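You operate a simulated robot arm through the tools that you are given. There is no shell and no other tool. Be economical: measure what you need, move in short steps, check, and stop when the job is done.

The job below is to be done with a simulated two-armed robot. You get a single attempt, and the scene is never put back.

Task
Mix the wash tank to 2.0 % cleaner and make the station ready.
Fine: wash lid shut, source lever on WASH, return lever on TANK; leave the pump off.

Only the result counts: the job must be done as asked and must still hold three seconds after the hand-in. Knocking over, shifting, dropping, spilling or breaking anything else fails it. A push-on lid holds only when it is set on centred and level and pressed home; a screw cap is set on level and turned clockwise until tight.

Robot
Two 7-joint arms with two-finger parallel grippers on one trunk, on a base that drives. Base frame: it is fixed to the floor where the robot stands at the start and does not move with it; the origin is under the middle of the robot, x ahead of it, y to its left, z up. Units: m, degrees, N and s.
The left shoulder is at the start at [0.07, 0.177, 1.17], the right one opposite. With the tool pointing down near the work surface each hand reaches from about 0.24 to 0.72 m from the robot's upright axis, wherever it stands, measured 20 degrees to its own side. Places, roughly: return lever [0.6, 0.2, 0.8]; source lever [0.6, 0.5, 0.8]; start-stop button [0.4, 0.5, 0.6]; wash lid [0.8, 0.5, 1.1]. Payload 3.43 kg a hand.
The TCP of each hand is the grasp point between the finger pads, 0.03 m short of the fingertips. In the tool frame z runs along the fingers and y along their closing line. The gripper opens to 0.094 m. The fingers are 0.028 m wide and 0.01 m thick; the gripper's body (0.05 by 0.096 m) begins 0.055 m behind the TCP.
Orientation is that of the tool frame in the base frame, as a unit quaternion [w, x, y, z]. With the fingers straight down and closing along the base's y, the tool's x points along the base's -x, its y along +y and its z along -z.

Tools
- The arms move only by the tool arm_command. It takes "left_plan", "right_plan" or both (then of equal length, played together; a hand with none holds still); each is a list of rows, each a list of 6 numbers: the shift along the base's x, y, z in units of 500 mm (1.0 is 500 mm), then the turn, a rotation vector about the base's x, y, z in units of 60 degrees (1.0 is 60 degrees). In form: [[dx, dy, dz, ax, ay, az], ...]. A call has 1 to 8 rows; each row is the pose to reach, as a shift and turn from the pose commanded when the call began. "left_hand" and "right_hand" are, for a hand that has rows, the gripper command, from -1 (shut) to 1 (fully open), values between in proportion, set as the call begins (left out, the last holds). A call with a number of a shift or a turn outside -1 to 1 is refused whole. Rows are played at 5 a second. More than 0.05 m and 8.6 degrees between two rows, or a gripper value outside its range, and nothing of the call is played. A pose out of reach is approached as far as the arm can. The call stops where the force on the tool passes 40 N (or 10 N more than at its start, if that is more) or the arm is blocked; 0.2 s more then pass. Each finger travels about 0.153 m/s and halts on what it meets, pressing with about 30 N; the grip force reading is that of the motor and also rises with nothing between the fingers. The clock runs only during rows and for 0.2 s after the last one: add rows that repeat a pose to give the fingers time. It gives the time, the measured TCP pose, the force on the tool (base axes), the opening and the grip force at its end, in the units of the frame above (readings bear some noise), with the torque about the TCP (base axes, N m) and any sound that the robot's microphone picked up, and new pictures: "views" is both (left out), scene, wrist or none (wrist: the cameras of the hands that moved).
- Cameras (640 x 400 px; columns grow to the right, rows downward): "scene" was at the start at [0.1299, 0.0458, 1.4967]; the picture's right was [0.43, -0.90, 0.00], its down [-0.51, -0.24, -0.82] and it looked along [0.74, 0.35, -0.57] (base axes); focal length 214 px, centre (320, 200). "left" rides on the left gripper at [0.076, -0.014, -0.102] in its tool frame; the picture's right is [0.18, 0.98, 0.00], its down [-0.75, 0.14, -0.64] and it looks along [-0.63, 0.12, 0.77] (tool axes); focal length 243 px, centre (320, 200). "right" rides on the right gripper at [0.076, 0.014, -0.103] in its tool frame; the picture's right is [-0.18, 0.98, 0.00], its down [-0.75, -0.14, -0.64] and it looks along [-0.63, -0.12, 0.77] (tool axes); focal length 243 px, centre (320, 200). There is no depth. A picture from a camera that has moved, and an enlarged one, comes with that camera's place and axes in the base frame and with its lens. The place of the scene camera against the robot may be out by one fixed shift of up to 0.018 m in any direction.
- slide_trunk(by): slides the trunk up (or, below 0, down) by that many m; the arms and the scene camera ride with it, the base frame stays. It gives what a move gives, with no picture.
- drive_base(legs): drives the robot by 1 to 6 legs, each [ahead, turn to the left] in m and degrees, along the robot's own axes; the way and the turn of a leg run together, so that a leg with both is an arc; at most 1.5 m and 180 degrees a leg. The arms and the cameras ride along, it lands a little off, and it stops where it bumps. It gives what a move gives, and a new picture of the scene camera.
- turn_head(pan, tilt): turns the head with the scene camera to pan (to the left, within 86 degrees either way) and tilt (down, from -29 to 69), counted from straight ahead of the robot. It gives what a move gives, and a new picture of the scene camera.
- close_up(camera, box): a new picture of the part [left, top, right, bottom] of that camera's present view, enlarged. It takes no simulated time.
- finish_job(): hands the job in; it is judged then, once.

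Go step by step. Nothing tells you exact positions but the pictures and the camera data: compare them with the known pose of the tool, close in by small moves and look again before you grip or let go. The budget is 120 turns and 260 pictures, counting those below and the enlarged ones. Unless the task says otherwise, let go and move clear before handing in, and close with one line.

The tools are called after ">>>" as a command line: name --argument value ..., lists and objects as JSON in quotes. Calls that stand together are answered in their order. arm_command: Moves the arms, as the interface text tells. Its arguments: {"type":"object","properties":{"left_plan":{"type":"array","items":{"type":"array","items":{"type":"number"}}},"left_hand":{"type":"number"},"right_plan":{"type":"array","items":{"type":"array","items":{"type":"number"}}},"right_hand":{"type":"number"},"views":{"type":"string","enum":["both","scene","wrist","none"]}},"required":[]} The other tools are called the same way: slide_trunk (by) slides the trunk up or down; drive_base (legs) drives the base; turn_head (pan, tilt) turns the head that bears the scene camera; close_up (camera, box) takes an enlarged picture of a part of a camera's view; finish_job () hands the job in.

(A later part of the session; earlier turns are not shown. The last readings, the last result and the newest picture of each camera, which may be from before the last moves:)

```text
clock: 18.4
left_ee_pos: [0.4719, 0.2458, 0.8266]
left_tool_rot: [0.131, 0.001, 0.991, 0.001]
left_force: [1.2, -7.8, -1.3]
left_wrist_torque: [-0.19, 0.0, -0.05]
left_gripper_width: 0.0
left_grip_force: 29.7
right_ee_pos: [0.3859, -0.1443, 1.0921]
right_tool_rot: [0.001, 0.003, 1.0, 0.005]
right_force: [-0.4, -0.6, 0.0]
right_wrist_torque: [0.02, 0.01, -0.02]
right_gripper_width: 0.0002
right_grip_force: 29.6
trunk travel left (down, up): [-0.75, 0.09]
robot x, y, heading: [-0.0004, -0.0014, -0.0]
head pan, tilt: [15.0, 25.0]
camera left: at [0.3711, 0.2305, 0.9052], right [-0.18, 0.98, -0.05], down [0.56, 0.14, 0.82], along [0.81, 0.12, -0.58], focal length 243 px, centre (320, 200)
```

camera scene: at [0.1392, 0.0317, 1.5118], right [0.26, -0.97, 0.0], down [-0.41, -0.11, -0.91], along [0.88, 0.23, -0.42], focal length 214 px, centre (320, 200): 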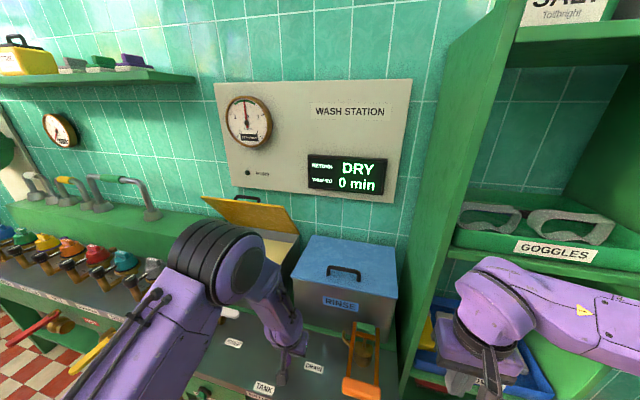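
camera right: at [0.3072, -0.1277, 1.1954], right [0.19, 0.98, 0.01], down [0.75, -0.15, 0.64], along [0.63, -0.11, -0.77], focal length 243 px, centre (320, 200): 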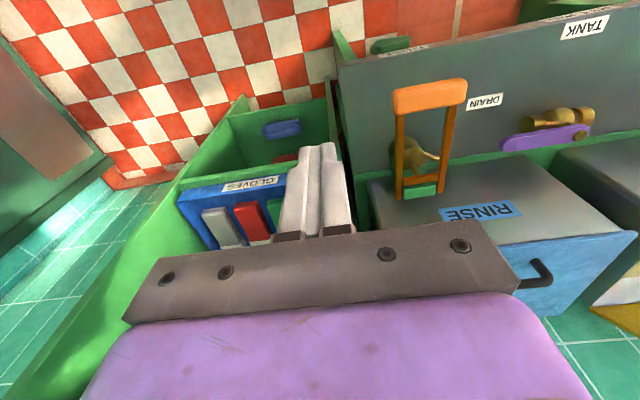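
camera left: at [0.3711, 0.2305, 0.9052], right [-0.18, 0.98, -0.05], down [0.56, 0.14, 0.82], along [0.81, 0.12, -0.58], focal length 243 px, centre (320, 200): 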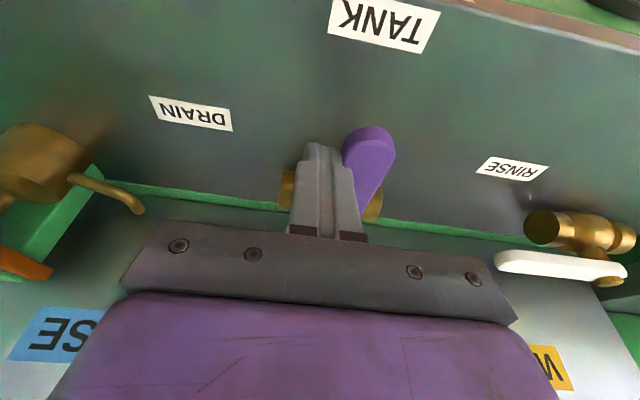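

Reaction force shows the lever is at its stop on TANK. Back off, lift, and check.

>>> arm_command --left_plan '[[0, -0.03, 0, 0, 0, 0], [-0.01, -0.05, 0.05, 0, 0, 0], [-0.02, -0.04, 0.14, 0, 0, 0], [-0.06, 0.02, 0.2, 0, 0, 0], [-0.1, 0.1, 0.22, 0, 0, 0], [-0.1, 0.19, 0.24, 0, 0, 0], [-0.1, 0.28, 0.26, 0, 0, 0]]'

>>> turn_head --pan 20 --tilt 40

```text
clock: 20.0
left_ee_pos: [0.4222, 0.393, 0.9569]
left_tool_rot: [0.13, 0.0, 0.991, -0.001]
left_force: [-1.2, 0.5, 0.8]
left_wrist_torque: [-0.01, -0.01, -0.03]
left_gripper_width: 0.0
left_grip_force: 29.5
right_ee_pos: [0.3838, -0.1402, 1.0932]
right_tool_rot: [0.001, 0.003, 1.0, 0.002]
right_force: [-0.2, 0.6, 0.7]
right_wrist_torque: [-0.02, -0.02, 0.0]
right_gripper_width: 0.0001
right_grip_force: 30.0
trunk travel left (down, up): [-0.75, 0.09]
robot x, y, heading: [-0.0006, -0.0003, 0.3]
head pan, tilt: [15.0, 25.0]
camera scene: at [0.1384, 0.0342, 1.5118], right [0.26, -0.97, 0.0], down [-0.41, -0.11, -0.91], along [0.88, 0.23, -0.42], focal length 214 px, centre (320, 200)
camera left: at [0.3215, 0.3782, 1.0358], right [-0.18, 0.98, -0.05], down [0.56, 0.14, 0.82], along [0.81, 0.12, -0.58], focal length 243 px, centre (320, 200)
```

scene: 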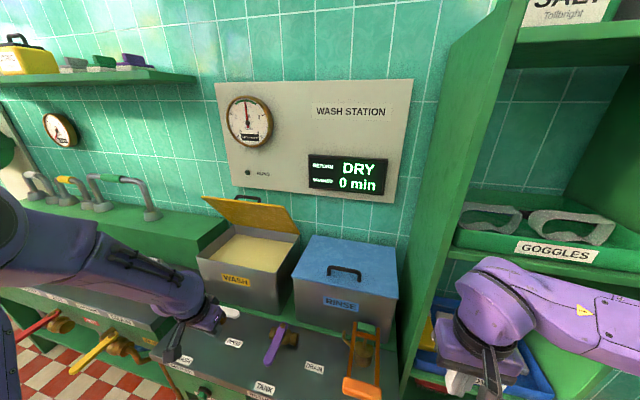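
left: 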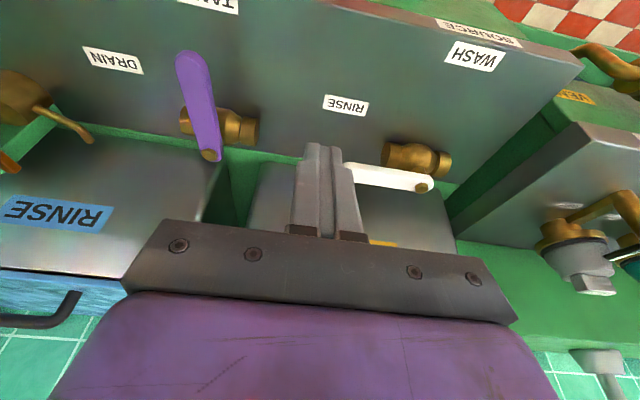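

```text
clock: 20.8
left_ee_pos: [0.4234, 0.3913, 0.9572]
left_tool_rot: [0.131, -0.001, 0.991, 0.001]
left_force: [-0.1, 0.5, -0.8]
left_wrist_torque: [0.01, 0.02, -0.04]
left_gripper_width: 0.0
left_grip_force: 30.1
right_ee_pos: [0.3844, -0.1421, 1.0913]
right_tool_rot: [0.001, 0.003, 1.0, 0.004]
right_force: [-0.5, 0.2, -0.1]
right_wrist_torque: [0.03, 0.0, 0.0]
right_gripper_width: 0.0
right_grip_force: 29.9
trunk travel left (down, up): [-0.75, 0.09]
robot x, y, heading: [0.001, -0.0013, 0.1]
head pan, tilt: [20.0, 40.0]
camera scene: at [0.1302, 0.0363, 1.4886], right [0.34, -0.94, 0.0], down [-0.6, -0.22, -0.77], along [0.72, 0.26, -0.64], focal length 214 px, centre (320, 200)
```

scene: 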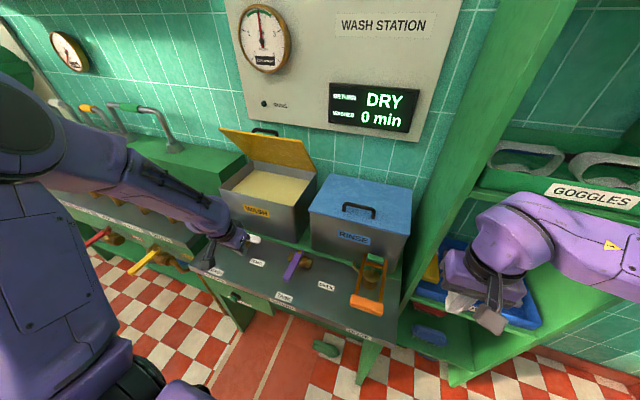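

TANK is set correctly. The source lever pivot is ≈ [0.556, 0.548], its tip ≈ y 0.434. Move behind the white handle the same way.

>>> arm_command --left_plan '[[0.08, 0.03, 0, 0, 0, 0], [0.17, 0.06, 0, 0, 0, 0], [0.26, 0.09, -0.02, 0, 0, 0], [0.34, 0.12, -0.05, 0, 0, 0], [0.342, 0.144, -0.1, 0, 0, 0], [0.342, 0.144, -0.1, 0, 0, 0]]'

```text
clock: 22.2
left_ee_pos: [0.5916, 0.4611, 0.908]
left_tool_rot: [0.131, 0.0, 0.991, 0.001]
left_force: [-0.9, 0.6, 0.2]
left_wrist_torque: [0.01, 0.01, 0.02]
left_gripper_width: 0.0
left_grip_force: 30.1
right_ee_pos: [0.3838, -0.1427, 1.0923]
right_tool_rot: [0.001, 0.002, 1.0, 0.005]
right_force: [0.5, 0.1, 0.5]
right_wrist_torque: [0.04, 0.02, -0.01]
right_gripper_width: 0.0
right_grip_force: 30.4
trunk travel left (down, up): [-0.75, 0.09]
robot x, y, heading: [-0.0003, -0.0014, -0.1]
head pan, tilt: [20.0, 40.0]
camera scene: at [0.1297, 0.0363, 1.4886], right [0.34, -0.94, 0.0], down [-0.6, -0.22, -0.77], along [0.72, 0.26, -0.64], focal length 214 px, centre (320, 200)
camera left: at [0.4912, 0.4459, 0.9859], right [-0.18, 0.98, -0.05], down [0.56, 0.14, 0.82], along [0.81, 0.12, -0.58], focal length 243 px, centre (320, 200)
```

scene: 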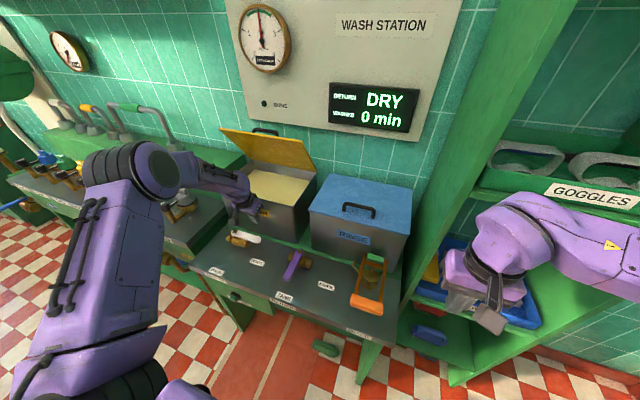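
left: 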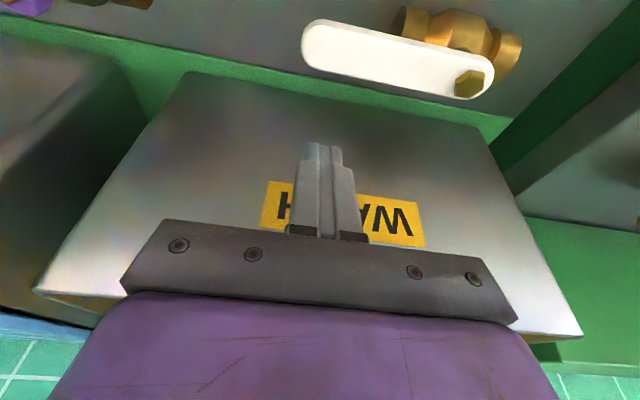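

>>> arm_command --left_plan '[[0.009, 0, -0.04, 0, 0, 0], [0.009, 0, -0.08, 0, 0, 0], [0.009, 0, -0.11, 0, 0, 0], [0.009, 0, -0.135, 0, 0, 0], [0.009, 0, -0.155, 0, 0, 0]]'

>>> close_up --camera "scene" --box '[180, 190, 320, 290]'

```text
clock: 23.4
left_ee_pos: [0.5979, 0.4601, 0.8287]
left_tool_rot: [0.131, 0.0, 0.991, 0.0]
left_force: [0.1, -0.7, -0.5]
left_wrist_torque: [0.01, -0.02, 0.01]
left_gripper_width: 0.0001
left_grip_force: 30.6
right_ee_pos: [0.3851, -0.1427, 1.0931]
right_tool_rot: [0.001, 0.003, 1.0, 0.004]
right_force: [0.4, -0.5, 0.0]
right_wrist_torque: [-0.01, 0.0, 0.01]
right_gripper_width: 0.0
right_grip_force: 29.8
trunk travel left (down, up): [-0.75, 0.09]
robot x, y, heading: [-0.0008, 0.0, 0.2]
head pan, tilt: [20.0, 40.0]
camera scene: at [0.1303, 0.037, 1.4885], right [0.34, -0.94, 0.0], down [-0.6, -0.22, -0.77], along [0.72, 0.26, -0.64], focal length 214 px, centre (320, 200)
camera left: at [0.4964, 0.4448, 0.9076], right [-0.18, 0.98, -0.05], down [0.56, 0.14, 0.82], along [0.81, 0.12, -0.58], focal length 243 px, centre (320, 200)
```

scene: 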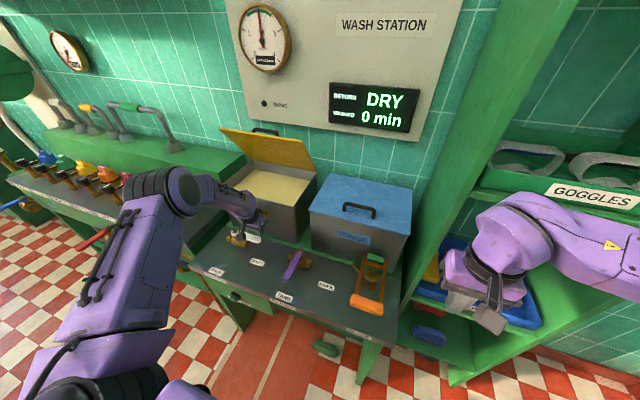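
left: 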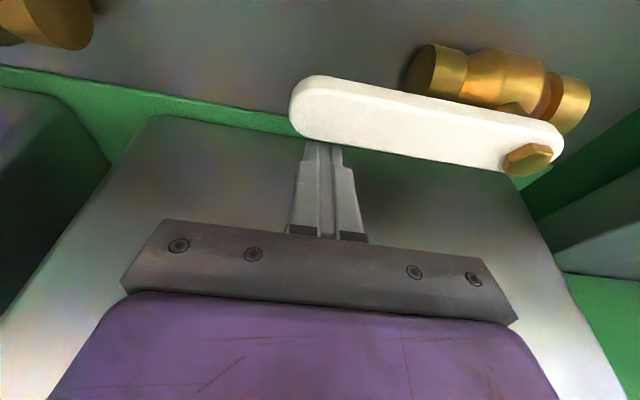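

```text
4.00 times, centred on (250, 240) of scene
camera zoom: at [0.1303, 0.037, 1.4885], right [0.34, -0.94, 0.0], down [-0.6, -0.22, -0.77], along [0.72, 0.26, -0.64], focal length 858 px, centre (600, 40)
```

zoom: 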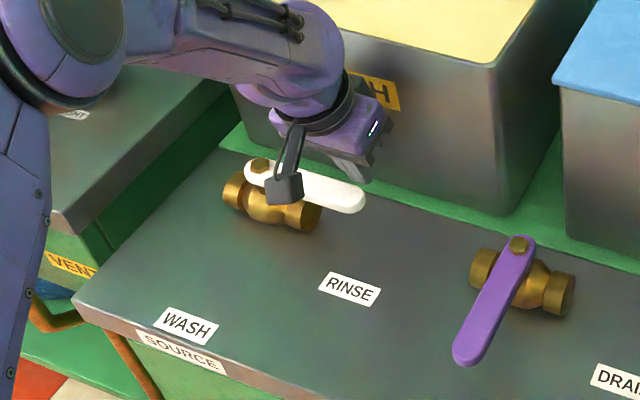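

Hooked. Sweep to about 60°, then to the stop.

>>> arm_command --left_plan '[[-0.035, -0.004, 0, 0, 0, 0], [-0.071, -0.006, 0, 0, 0, 0], [-0.094, -0.006, 0, 0, 0, 0], [-0.117, -0.004, 0, 0, 0, 0], [-0.14, 0.003, 0, 0, 0, 0], [-0.163, 0.012, 0, 0, 0, 0], [-0.184, 0.025, 0, 0, 0, 0], [-0.204, 0.04, 0, 0, 0, 0]]' --views "wrist"

```text
clock: 25.2
left_ee_pos: [0.4953, 0.4802, 0.8287]
left_tool_rot: [0.131, 0.0, 0.991, 0.0]
left_force: [2.0, -0.3, 1.1]
left_wrist_torque: [0.03, 0.0, -0.03]
left_gripper_width: 0.0
left_grip_force: 30.2
right_ee_pos: [0.3842, -0.1418, 1.093]
right_tool_rot: [0.0, 0.002, 1.0, 0.003]
right_force: [-0.5, 0.0, -0.2]
right_wrist_torque: [-0.05, 0.0, 0.02]
right_gripper_width: 0.0
right_grip_force: 29.8
trunk travel left (down, up): [-0.75, 0.09]
robot x, y, heading: [-0.0035, -0.001, 0.0]
head pan, tilt: [20.0, 40.0]
camera left: at [0.3935, 0.4653, 0.9073], right [-0.18, 0.98, -0.05], down [0.56, 0.14, 0.82], along [0.81, 0.12, -0.58], focal length 243 px, centre (320, 200)
```

left: 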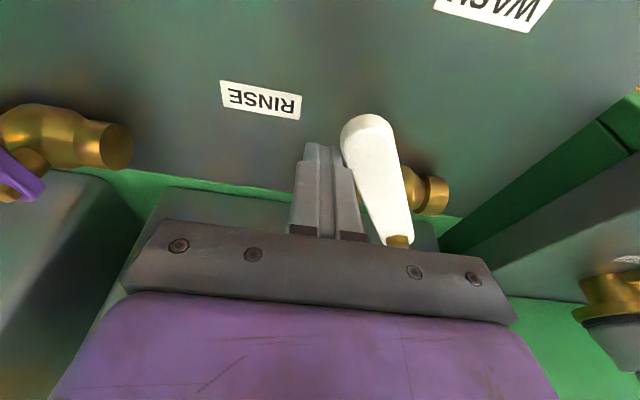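

>>> arm_command --left_plan '[[-0.016, 0.02, 0, 0, 0, 0], [-0.032, 0.04, 0, 0, 0, 0], [-0.042, 0.062, 0, 0, 0, 0], [-0.05, 0.083, 0, 0, 0, 0], [-0.052, 0.092, 0, 0, 0, 0], [-0.053, 0.1, 0, 0, 0, 0]]' --views "wrist"

```text
clock: 26.6
left_ee_pos: [0.4676, 0.5303, 0.8292]
left_tool_rot: [0.13, 0.001, 0.992, 0.001]
left_force: [-0.2, -0.5, 0.2]
left_wrist_torque: [0.01, 0.02, 0.02]
left_gripper_width: 0.0
left_grip_force: 30.0
right_ee_pos: [0.384, -0.1426, 1.0915]
right_tool_rot: [0.001, 0.003, 1.0, 0.003]
right_force: [-0.7, 0.0, 0.2]
right_wrist_torque: [-0.02, 0.01, 0.03]
right_gripper_width: 0.0003
right_grip_force: 30.3
trunk travel left (down, up): [-0.75, 0.09]
robot x, y, heading: [-0.0021, -0.003, 0.2]
head pan, tilt: [20.0, 40.0]
camera left: at [0.3675, 0.5151, 0.9083], right [-0.18, 0.98, -0.05], down [0.56, 0.14, 0.82], along [0.81, 0.12, -0.58], focal length 243 px, centre (320, 200)
```

left: 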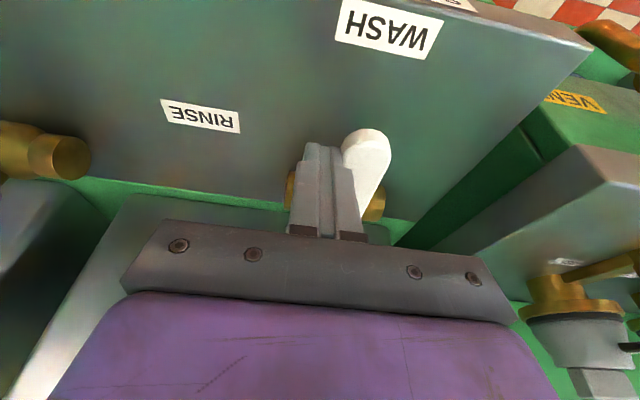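

No stop felt yet; push a few millimetres more.

>>> arm_command --left_plan '[[0, 0.005, 0, 0, 0, 0], [0, 0.01, 0, 0, 0, 0], [0, 0.013, 0, 0, 0, 0]]' --views "none"

```text
clock: 27.4
left_ee_pos: [0.4678, 0.5351, 0.83]
left_tool_rot: [0.13, 0.001, 0.992, 0.0]
left_force: [-2.9, -4.2, -0.9]
left_wrist_torque: [-0.11, 0.06, -0.07]
left_gripper_width: 0.0
left_grip_force: 30.0
right_ee_pos: [0.3846, -0.1431, 1.0923]
right_tool_rot: [0.001, 0.002, 1.0, 0.004]
right_force: [-0.7, -0.3, -0.6]
right_wrist_torque: [0.02, -0.04, 0.0]
right_gripper_width: 0.0003
right_grip_force: 29.7
trunk travel left (down, up): [-0.75, 0.09]
robot x, y, heading: [0.0013, 0.0006, 0.2]
head pan, tilt: [20.0, 40.0]
```

Stop felt. Back off, lift and look at the levers and the lid.

>>> arm_command --left_plan '[[0, -0.03, 0, 0, 0, 0], [-0.02, -0.05, 0.05, 0, 0, 0], [-0.04, -0.05, 0.14, 0, 0.04, 0], [-0.08, -0.02, 0.22, 0, 0.08, 0], [-0.12, 0.04, 0.28, 0, 0.12, 0], [-0.14, 0.08, 0.36, 0, 0.16, 0], [-0.14, 0.1, 0.45, 0, 0.2, 0], [-0.14, 0.1, 0.54, 0, 0.25, 0]]'

>>> close_up --camera "scene" --box '[180, 120, 400, 320]'

```text
clock: 29.2
left_ee_pos: [0.3993, 0.5842, 1.1003]
left_tool_rot: [-0.001, 0.0, 1.0, 0.001]
left_force: [-0.1, -0.3, 0.5]
left_wrist_torque: [-0.02, 0.02, -0.01]
left_gripper_width: 0.0002
left_grip_force: 30.5
right_ee_pos: [0.384, -0.1435, 1.0922]
right_tool_rot: [0.001, 0.002, 1.0, 0.005]
right_force: [0.0, 0.3, -0.2]
right_wrist_torque: [-0.01, 0.01, 0.01]
right_gripper_width: 0.0
right_grip_force: 30.1
trunk travel left (down, up): [-0.75, 0.09]
robot x, y, heading: [-0.0013, -0.0009, -0.0]
head pan, tilt: [20.0, 40.0]
camera scene: at [0.1297, 0.0355, 1.4885], right [0.34, -0.94, 0.0], down [-0.6, -0.22, -0.77], along [0.72, 0.26, -0.64], focal length 214 px, centre (320, 200)
camera left: at [0.322, 0.5697, 1.2018], right [-0.18, 0.98, 0.0], down [0.75, 0.14, 0.64], along [0.63, 0.12, -0.77], focal length 243 px, centre (320, 200)
```

scene: 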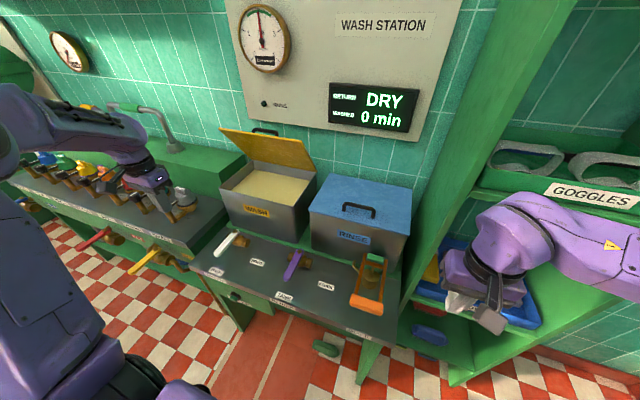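
left: 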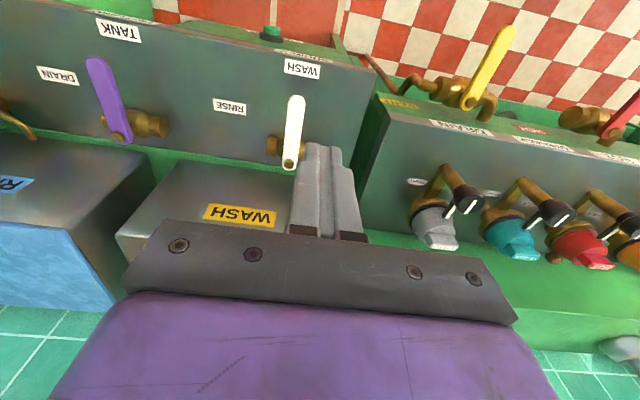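

```text
2.00 times, centred on (290, 220) of scene
camera zoom: at [0.1297, 0.0355, 1.4885], right [0.34, -0.94, 0.0], down [-0.6, -0.22, -0.77], along [0.72, 0.26, -0.64], focal length 429 px, centre (380, 160)
```

zoom: 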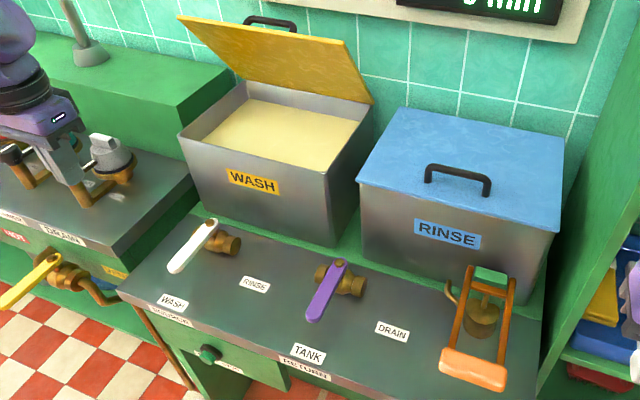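

Both levers are set. The wash lid is hinged at the back (x≈0.87, z≈0.98), about 60° open, free edge near [0.76, y, 1.175]. I raise the trunk for reach, then bring the left hand over its edge with the tool tilted.

>>> slide_trunk --by 0.085

>>> arm_command --left_plan '[[0.02, -0.06, 0.06, 0, -0.1, 0], [0.04, -0.12, 0.12, 0, -0.2, 0], [0.06, -0.18, 0.18, 0, -0.3, 0], [0.08, -0.24, 0.22, 0, -0.4, 0], [0.12, -0.3, 0.25, 0, -0.5, 0], [0.18, -0.36, 0.26, 0, -0.6, 0], [0.24, -0.39, 0.26, 0, -0.7, 0], [0.3, -0.39, 0.26, 0, -0.75, 0]]'

>>> close_up --camera "scene" --box '[180, 80, 400, 260]'

```text
clock: 30.4
left_ee_pos: [0.3985, 0.5859, 1.1836]
left_tool_rot: [0.001, -0.001, 1.0, -0.001]
left_force: [1.0, 0.6, -0.2]
left_wrist_torque: [0.01, -0.02, 0.02]
left_gripper_width: 0.0
left_grip_force: 30.3
right_ee_pos: [0.3849, -0.142, 1.1772]
right_tool_rot: [0.001, 0.002, 1.0, 0.005]
right_force: [-0.1, 0.0, 0.7]
right_wrist_torque: [0.01, -0.02, -0.01]
right_gripper_width: 0.0
right_grip_force: 30.0
trunk travel left (down, up): [-0.835, 0.005]
robot x, y, heading: [-0.0022, 0.0008, -0.3]
head pan, tilt: [20.0, 40.0]
```

```text
clock: 32.2
left_ee_pos: [0.5505, 0.3944, 1.3113]
left_tool_rot: [0.384, 0.0, 0.923, -0.001]
left_force: [-0.5, 0.1, -0.1]
left_wrist_torque: [0.01, -0.01, 0.01]
left_gripper_width: 0.0
left_grip_force: 29.5
right_ee_pos: [0.3857, -0.1412, 1.1779]
right_tool_rot: [0.001, 0.002, 1.0, 0.005]
right_force: [0.7, -0.4, -0.2]
right_wrist_torque: [-0.01, 0.01, 0.02]
right_gripper_width: 0.0002
right_grip_force: 30.1
trunk travel left (down, up): [-0.835, 0.005]
robot x, y, heading: [-0.0045, -0.001, 0.1]
head pan, tilt: [20.0, 40.0]
camera scene: at [0.1311, 0.0388, 1.5734], right [0.34, -0.94, 0.0], down [-0.6, -0.22, -0.77], along [0.72, 0.26, -0.64], focal length 214 px, centre (320, 200)
camera left: at [0.4236, 0.3797, 1.3297], right [-0.13, 0.98, -0.13], down [0.08, 0.14, 0.99], along [0.99, 0.12, -0.09], focal length 243 px, centre (320, 200)
```

scene: 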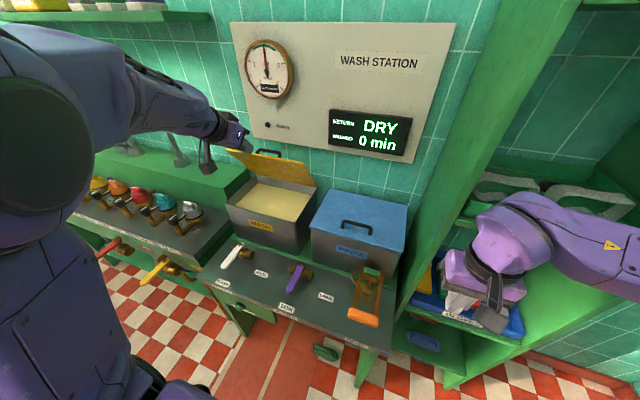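
left: 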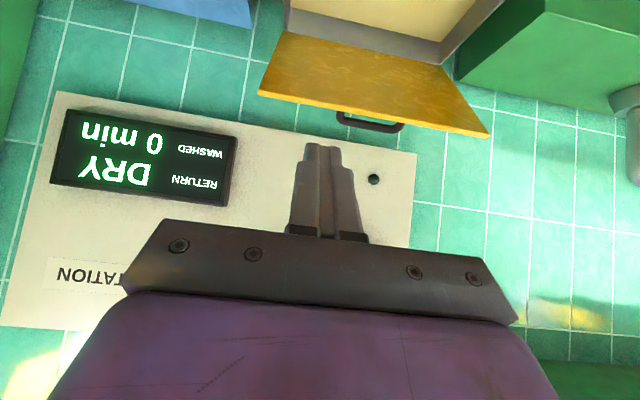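

```text
2.22 times, centred on (290, 170) of scene
camera zoom: at [0.1311, 0.0388, 1.5734], right [0.34, -0.94, 0.0], down [-0.6, -0.22, -0.77], along [0.72, 0.26, -0.64], focal length 477 px, centre (387, 267)
```

zoom: 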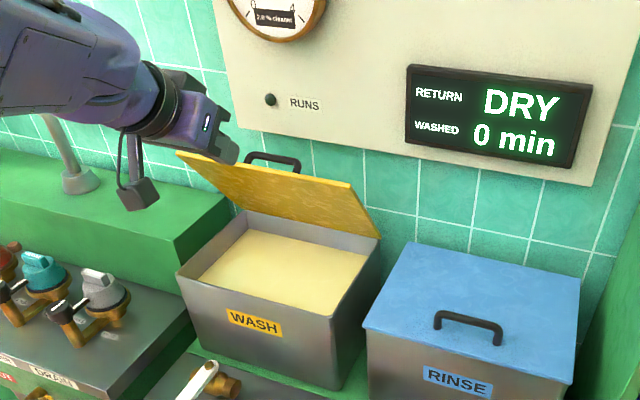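

Free edge measured at ≈ [0.725, 0.32–0.64, 1.178]. Go above and behind it at y≈0.375 (clear of the lid's handle).

>>> arm_command --left_plan '[[0.08, -0.01, 0, 0, 0, 0], [0.16, -0.02, 0, 0, 0, 0], [0.24, -0.03, 0, 0, 0, 0], [0.32, -0.038, 0, 0, 0, 0], [0.38, -0.038, -0.04, 0, 0, 0], [0.39, -0.038, -0.12, 0, 0, 0], [0.4, -0.038, -0.18, 0, 0, 0]]'

>>> close_up --camera "scene" --box '[200, 120, 360, 220]'

```text
clock: 33.8
left_ee_pos: [0.7509, 0.3707, 1.2229]
left_tool_rot: [0.383, 0.0, 0.924, 0.0]
left_force: [0.0, 0.1, 0.5]
left_wrist_torque: [-0.01, 0.0, -0.03]
left_gripper_width: 0.0
left_grip_force: 29.9
right_ee_pos: [0.3856, -0.1414, 1.1761]
right_tool_rot: [0.001, 0.002, 1.0, 0.004]
right_force: [0.1, 0.2, -0.2]
right_wrist_torque: [0.01, 0.03, 0.01]
right_gripper_width: 0.0
right_grip_force: 29.9
trunk travel left (down, up): [-0.835, 0.005]
robot x, y, heading: [0.0017, 0.0011, 0.1]
head pan, tilt: [20.0, 40.0]
camera scene: at [0.131, 0.0372, 1.5735], right [0.34, -0.94, 0.0], down [-0.6, -0.22, -0.77], along [0.72, 0.26, -0.64], focal length 214 px, centre (320, 200)
camera left: at [0.6237, 0.3557, 1.2401], right [-0.13, 0.98, -0.13], down [0.08, 0.14, 0.99], along [0.99, 0.12, -0.1], focal length 243 px, centre (320, 200)
```

scene: 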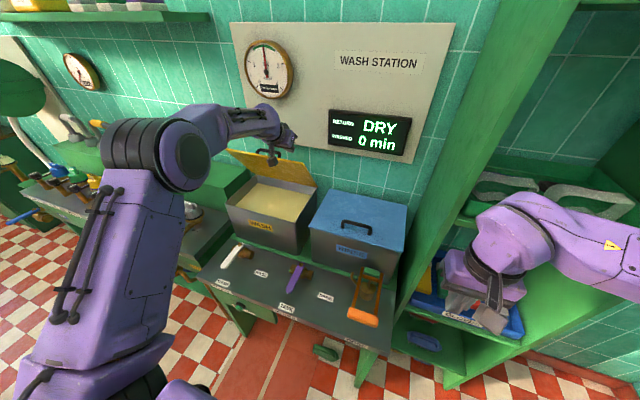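
left: 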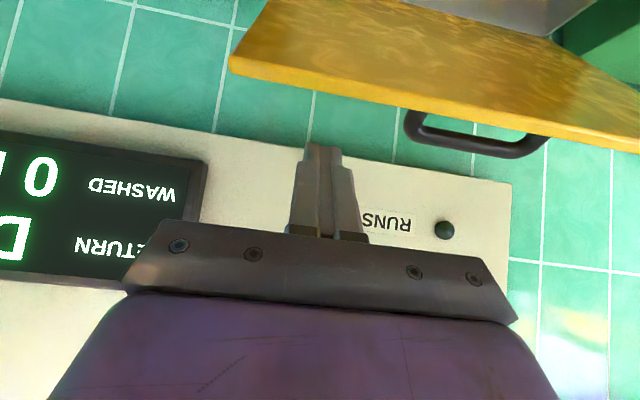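

```text
4.00 times, centred on (280, 170) of scene
camera zoom: at [0.131, 0.0372, 1.5735], right [0.34, -0.94, 0.0], down [-0.6, -0.22, -0.77], along [0.72, 0.26, -0.64], focal length 858 px, centre (480, 320)
```

zoom: 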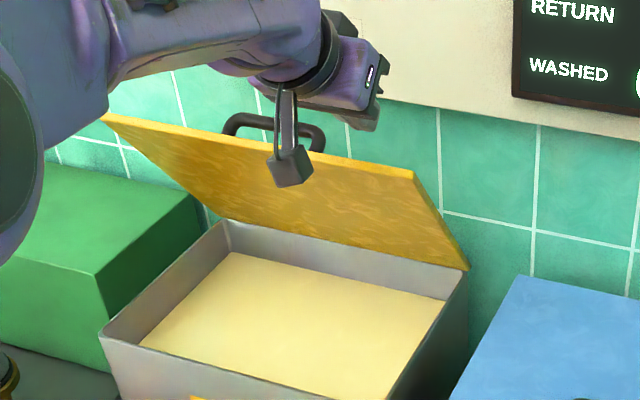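

The fingertip sits just over the lid edge's outer side. Pull the edge gently forward and down to about 40° and check.

>>> arm_command --left_plan '[[-0.017, 0, -0.018, 0, 0, 0], [-0.034, 0, -0.036, 0, 0, 0], [-0.061, 0, -0.056, 0, 0, 0], [-0.087, 0, -0.077, 0, 0, 0], [-0.117, 0, -0.107, 0, 0, 0]]'

>>> close_up --camera "scene" --box '[200, 120, 360, 220]'

```text
clock: 35.0
left_ee_pos: [0.6913, 0.3706, 1.1712]
left_tool_rot: [0.384, 0.001, 0.923, 0.0]
left_force: [-0.4, 0.0, 1.0]
left_wrist_torque: [0.01, -0.03, 0.02]
left_gripper_width: 0.0
left_grip_force: 29.2
right_ee_pos: [0.3843, -0.1417, 1.178]
right_tool_rot: [0.001, 0.003, 1.0, 0.003]
right_force: [-0.1, 0.0, 0.3]
right_wrist_torque: [-0.01, -0.05, 0.02]
right_gripper_width: 0.0
right_grip_force: 29.6
trunk travel left (down, up): [-0.835, 0.005]
robot x, y, heading: [-0.0001, -0.0035, 0.2]
head pan, tilt: [20.0, 40.0]
camera scene: at [0.1299, 0.0374, 1.5735], right [0.34, -0.94, 0.0], down [-0.6, -0.22, -0.77], along [0.72, 0.26, -0.64], focal length 214 px, centre (320, 200)
camera left: at [0.5642, 0.3568, 1.1878], right [-0.13, 0.98, -0.13], down [0.08, 0.14, 0.99], along [0.99, 0.12, -0.09], focal length 243 px, centre (320, 200)
```

scene: 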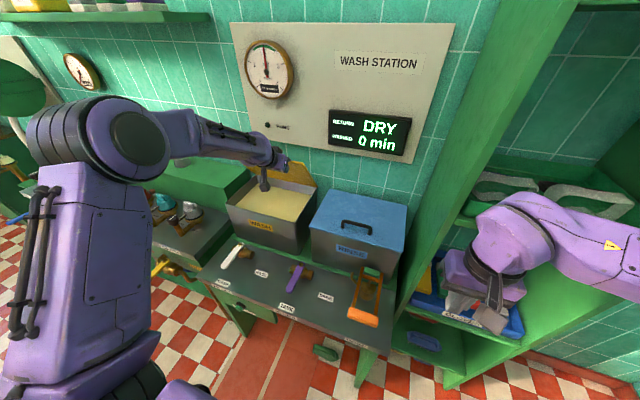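
left: 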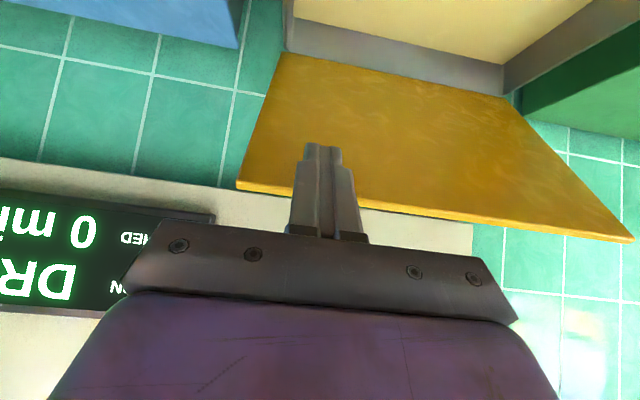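

```text
4.00 times, centred on (280, 170) of scene
camera zoom: at [0.1299, 0.0374, 1.5735], right [0.34, -0.94, 0.0], down [-0.6, -0.22, -0.77], along [0.72, 0.26, -0.64], focal length 858 px, centre (480, 320)
```

zoom: 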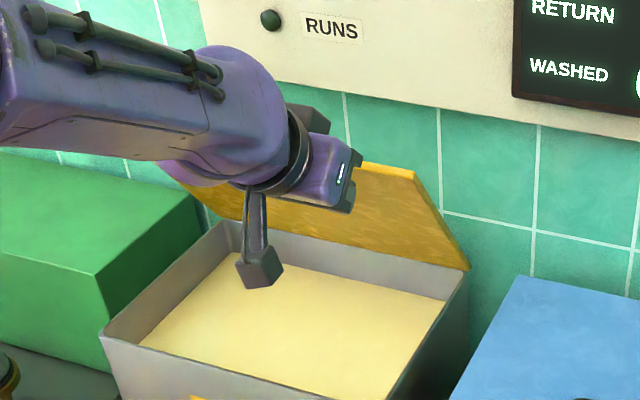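

The finger skimmed past the edge; the lid did not move. Re-triangulated edge: [0.734, y, 1.170]. I go up, farther back, and deeper behind it.

>>> arm_command --left_plan '[[0, 0, 0.08, 0, 0, 0], [0, 0, 0.17, 0, 0, 0], [0.08, 0, 0.18, 0, 0, 0], [0.153, 0, 0.17, 0, 0, 0], [0.158, 0, 0.11, 0, 0, 0], [0.158, 0, 0.065, 0, 0, 0]]'

>>> close_up --camera "scene" --box '[200, 120, 360, 220]'

```text
clock: 36.4
left_ee_pos: [0.7685, 0.3725, 1.2036]
left_tool_rot: [0.382, 0.001, 0.924, 0.001]
left_force: [0.6, -0.8, -1.0]
left_wrist_torque: [0.0, -0.01, 0.0]
left_gripper_width: 0.0
left_grip_force: 30.0
right_ee_pos: [0.3859, -0.1412, 1.1763]
right_tool_rot: [0.001, 0.003, 1.0, 0.003]
right_force: [0.6, -0.3, 0.6]
right_wrist_torque: [0.01, 0.04, 0.02]
right_gripper_width: 0.0
right_grip_force: 29.6
trunk travel left (down, up): [-0.835, 0.005]
robot x, y, heading: [-0.0008, 0.0008, -0.0]
head pan, tilt: [20.0, 40.0]
camera scene: at [0.1309, 0.0373, 1.5735], right [0.34, -0.94, 0.0], down [-0.6, -0.22, -0.77], along [0.72, 0.26, -0.64], focal length 214 px, centre (320, 200)
camera left: at [0.642, 0.3578, 1.2203], right [-0.13, 0.98, -0.13], down [0.08, 0.14, 0.99], along [0.99, 0.12, -0.1], focal length 243 px, centre (320, 200)
```

scene: 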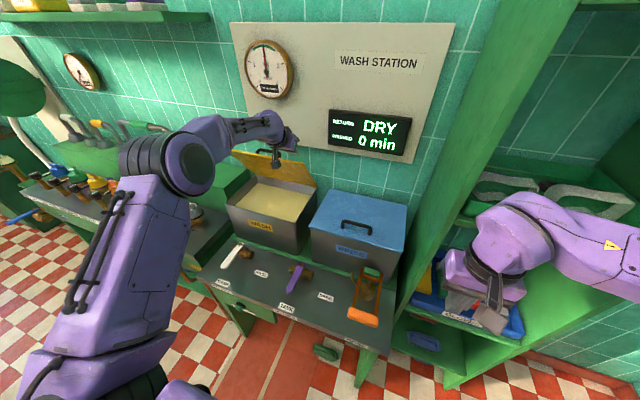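
left: 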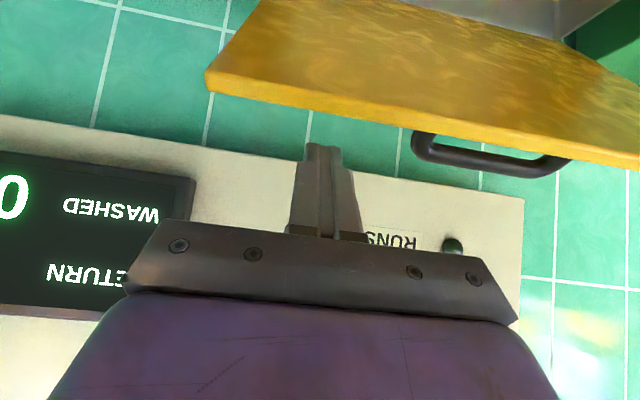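

```text
4.00 times, centred on (280, 170) of scene
camera zoom: at [0.1309, 0.0373, 1.5735], right [0.34, -0.94, 0.0], down [-0.6, -0.22, -0.77], along [0.72, 0.26, -0.64], focal length 858 px, centre (480, 320)
```

zoom: 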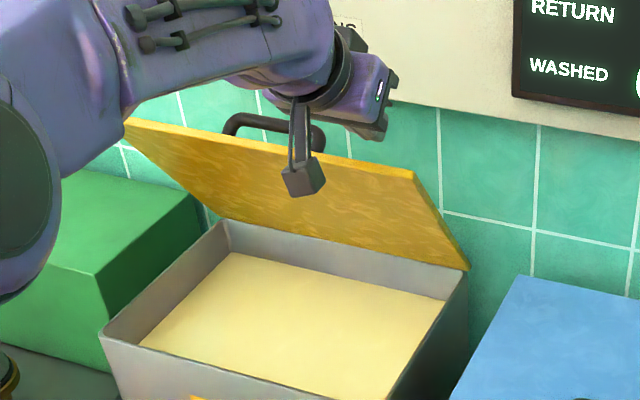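

>>> arm_command --left_plan '[[0.011, 0, -0.021, 0, 0, 0], [-0.007, 0, -0.039, 0, 0, 0], [-0.025, 0, -0.057, 0, 0, 0], [-0.051, 0, -0.075, 0, 0, 0], [-0.073, 0, -0.095, 0, 0, 0], [-0.096, 0, -0.117, 0, 0, 0]]'

>>> close_up --camera "scene" --box '[200, 120, 360, 220]'

```text
clock: 37.8
left_ee_pos: [0.7224, 0.3723, 1.1449]
left_tool_rot: [0.382, 0.001, 0.924, 0.0]
left_force: [0.4, -0.1, 0.5]
left_wrist_torque: [0.0, -0.01, 0.0]
left_gripper_width: 0.0001
left_grip_force: 29.9
right_ee_pos: [0.3851, -0.1413, 1.1771]
right_tool_rot: [0.001, 0.002, 1.0, 0.003]
right_force: [-0.3, 0.2, -1.0]
right_wrist_torque: [0.0, -0.02, 0.01]
right_gripper_width: 0.0001
right_grip_force: 30.0
trunk travel left (down, up): [-0.835, 0.005]
robot x, y, heading: [-0.0008, -0.0012, -0.1]
head pan, tilt: [20.0, 40.0]
camera scene: at [0.1301, 0.0371, 1.5735], right [0.34, -0.94, 0.0], down [-0.6, -0.22, -0.77], along [0.72, 0.26, -0.64], focal length 214 px, centre (320, 200)
camera left: at [0.5944, 0.3566, 1.1625], right [-0.13, 0.98, -0.13], down [0.08, 0.14, 0.99], along [0.99, 0.12, -0.1], focal length 243 px, centre (320, 200)
```

scene: 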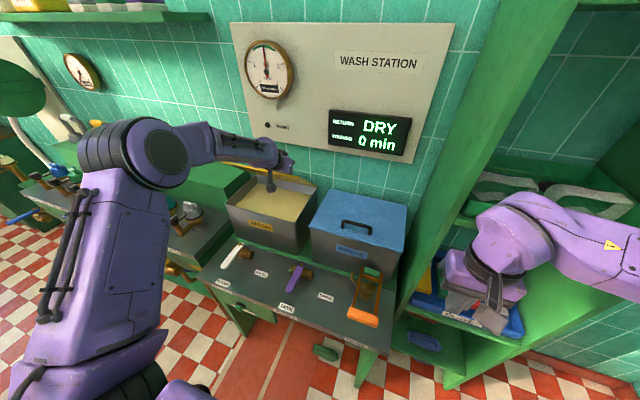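
left: 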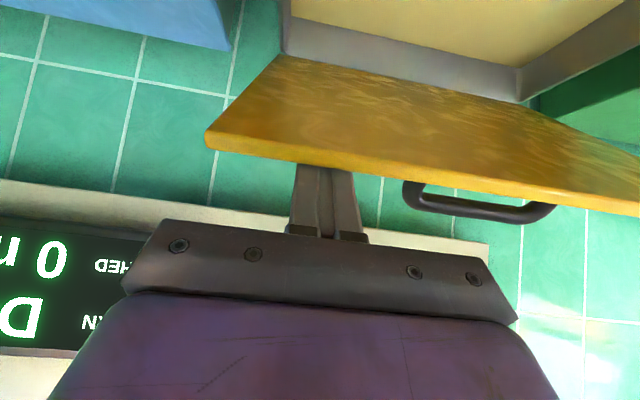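

```text
4.00 times, centred on (280, 170) of scene
camera zoom: at [0.1301, 0.0371, 1.5735], right [0.34, -0.94, 0.0], down [-0.6, -0.22, -0.77], along [0.72, 0.26, -0.64], focal length 858 px, centre (480, 320)
```

zoom: 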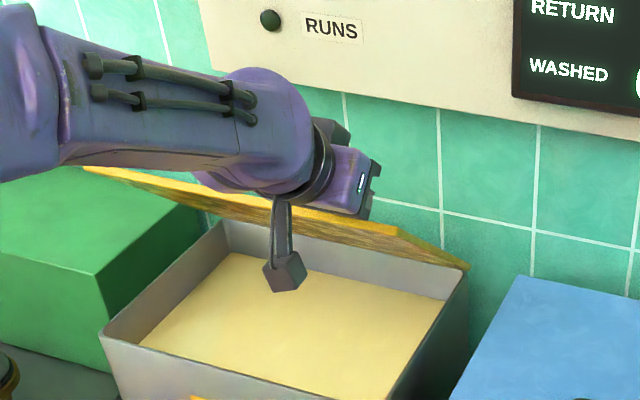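

The lid is following. Continue closing to about 12°.

>>> arm_command --left_plan '[[-0.028, 0, -0.014, 0, 0, 0], [-0.055, 0, -0.028, 0, 0, 0], [-0.068, 0, -0.049, 0, 0, 0], [-0.081, 0, -0.07, 0, 0, 0], [-0.092, 0, -0.096, 0, 0, 0], [-0.103, 0, -0.122, 0, 0, 0], [-0.111, 0, -0.148, 0, 0, 0], [-0.119, 0, -0.174, 0, 0, 0]]'

>>> close_up --camera "scene" --box '[200, 120, 360, 220]'

```text
clock: 39.6
left_ee_pos: [0.6632, 0.3705, 1.0575]
left_tool_rot: [0.383, 0.0, 0.924, 0.0]
left_force: [-0.8, -0.1, 0.1]
left_wrist_torque: [0.01, 0.0, -0.03]
left_gripper_width: 0.0
left_grip_force: 29.9
right_ee_pos: [0.3854, -0.1427, 1.1776]
right_tool_rot: [0.001, 0.002, 1.0, 0.004]
right_force: [-0.7, -0.8, 0.5]
right_wrist_torque: [0.0, 0.01, 0.0]
right_gripper_width: 0.0
right_grip_force: 29.8
trunk travel left (down, up): [-0.835, 0.005]
robot x, y, heading: [0.0005, -0.0005, -0.1]
head pan, tilt: [20.0, 40.0]
camera scene: at [0.1304, 0.0371, 1.5735], right [0.34, -0.94, 0.0], down [-0.6, -0.22, -0.77], along [0.72, 0.26, -0.64], focal length 214 px, centre (320, 200)
camera left: at [0.5356, 0.3563, 1.0754], right [-0.13, 0.98, -0.13], down [0.08, 0.14, 0.99], along [0.99, 0.12, -0.1], focal length 243 px, centre (320, 200)
```

scene: 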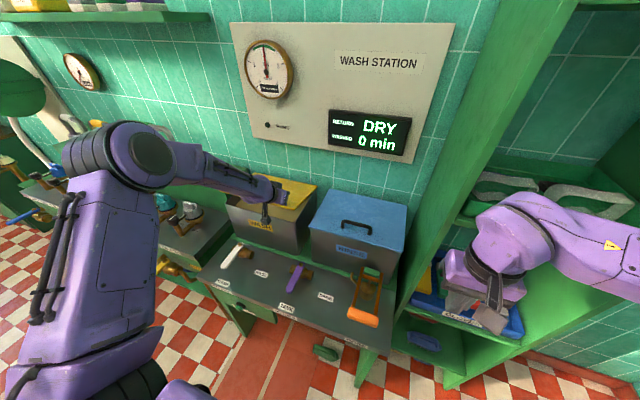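
left: 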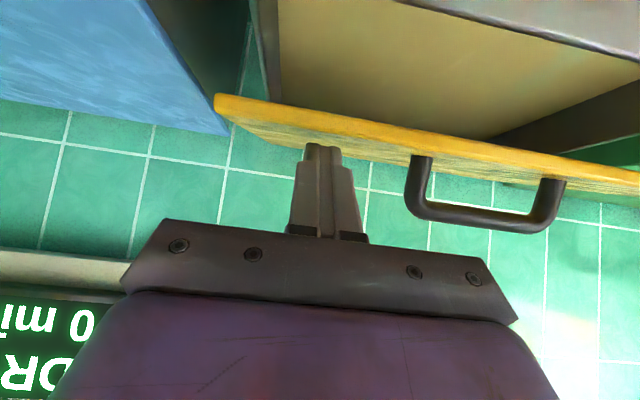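

```text
4.00 times, centred on (280, 170) of scene
camera zoom: at [0.1304, 0.0371, 1.5735], right [0.34, -0.94, 0.0], down [-0.6, -0.22, -0.77], along [0.72, 0.26, -0.64], focal length 858 px, centre (480, 320)
```

zoom: 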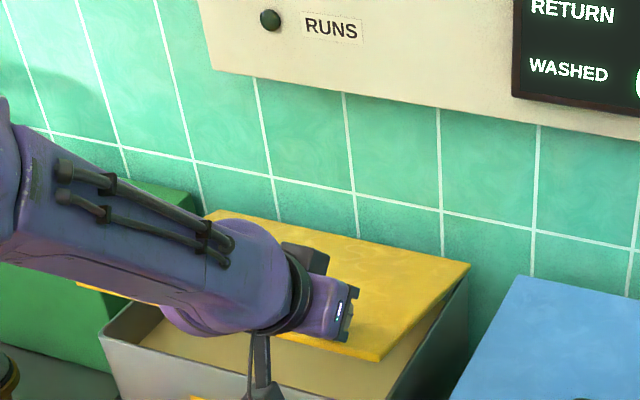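

Nearly shut; press on down until it seats.

>>> arm_command --left_plan '[[-0.003, 0, -0.02, 0, 0, 0], [-0.005, 0, -0.04, 0, 0, 0], [-0.006, 0, -0.055, 0, 0, 0], [-0.006, 0, -0.065, 0, 0, 0], [-0.006, 0, -0.075, 0, 0, 0], [-0.006, 0, -0.085, 0, 0, 0]]'

>>> close_up --camera "scene" --box '[200, 120, 360, 220]'

```text
clock: 41.0
left_ee_pos: [0.6576, 0.3718, 1.0145]
left_tool_rot: [0.383, -0.001, 0.924, 0.001]
left_force: [-0.9, -0.1, -0.3]
left_wrist_torque: [-0.02, 0.01, 0.01]
left_gripper_width: 0.0
left_grip_force: 30.0
right_ee_pos: [0.3842, -0.1425, 1.1777]
right_tool_rot: [0.001, 0.003, 1.0, 0.004]
right_force: [0.4, 0.3, -0.3]
right_wrist_torque: [-0.02, -0.02, 0.01]
right_gripper_width: 0.0
right_grip_force: 29.8
trunk travel left (down, up): [-0.835, 0.005]
robot x, y, heading: [0.0007, -0.0012, 0.2]
head pan, tilt: [20.0, 40.0]
camera scene: at [0.1301, 0.0369, 1.5735], right [0.34, -0.94, 0.0], down [-0.6, -0.22, -0.77], along [0.72, 0.26, -0.64], focal length 214 px, centre (320, 200)
camera left: at [0.5312, 0.3568, 1.033], right [-0.13, 0.98, -0.13], down [0.08, 0.14, 0.99], along [0.99, 0.12, -0.09], focal length 243 px, centre (320, 200)
```

scene: 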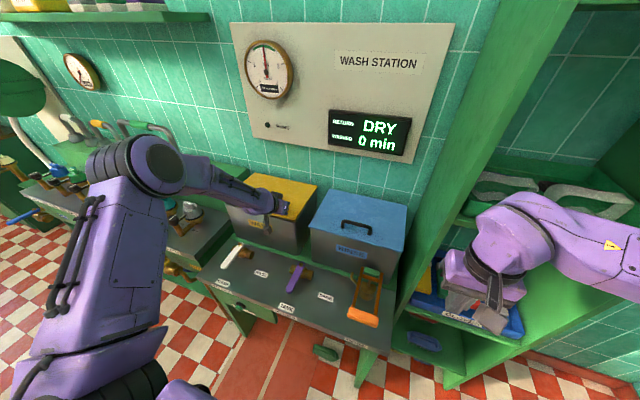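
left: 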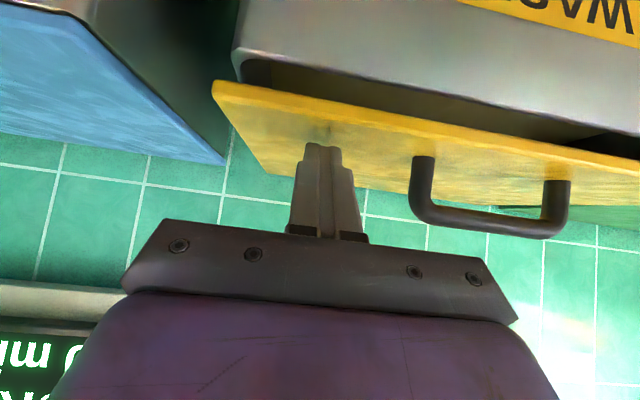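

```text
4.00 times, centred on (280, 170) of scene
camera zoom: at [0.1301, 0.0369, 1.5735], right [0.34, -0.94, 0.0], down [-0.6, -0.22, -0.77], along [0.72, 0.26, -0.64], focal length 858 px, centre (480, 320)
```

zoom: 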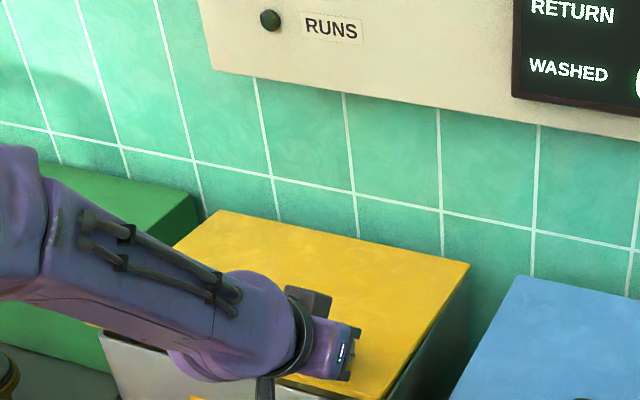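

Still a small gap at the front and no reaction; continue down in small steps.

>>> arm_command --left_plan '[[0, 0, -0.01, 0, 0, 0], [0, 0, -0.02, 0, 0, 0], [0, 0, -0.03, 0, 0, 0], [0, 0, -0.04, 0, 0, 0], [0, 0, -0.05, 0, 0, 0], [0, 0, -0.06, 0, 0, 0]]' --views "wrist"

```text
clock: 42.2
left_ee_pos: [0.6635, 0.3725, 1.0022]
left_tool_rot: [0.395, -0.001, 0.919, 0.002]
left_force: [2.7, 0.3, 5.4]
left_wrist_torque: [-0.04, 0.51, -0.03]
left_gripper_width: 0.0001
left_grip_force: 29.9
right_ee_pos: [0.3802, -0.1431, 1.1782]
right_tool_rot: [0.003, 0.002, 1.0, 0.004]
right_force: [-0.2, -0.6, 0.2]
right_wrist_torque: [-0.02, -0.02, 0.01]
right_gripper_width: 0.0001
right_grip_force: 30.1
trunk travel left (down, up): [-0.835, 0.005]
robot x, y, heading: [-0.0016, 0.0002, -0.1]
head pan, tilt: [20.0, 40.0]
stopped in row 6 (left hand): the force on the tool passed its limit at 44 N (the readings are from after the stop); the commanded pose is now the measured one
camera left: at [0.5342, 0.3568, 1.0168], right [-0.13, 0.98, -0.13], down [0.05, 0.14, 0.99], along [0.99, 0.12, -0.07], focal length 243 px, centre (320, 200)
```

left: 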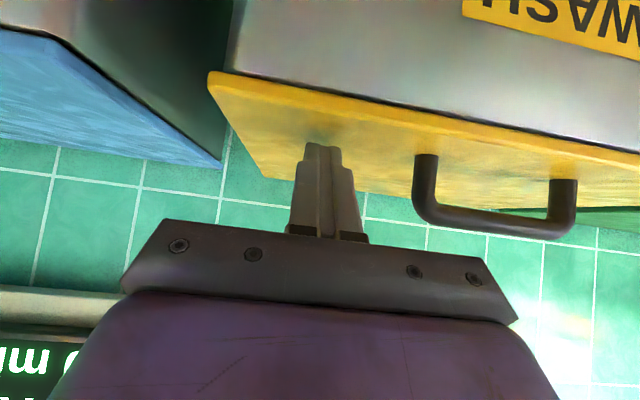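

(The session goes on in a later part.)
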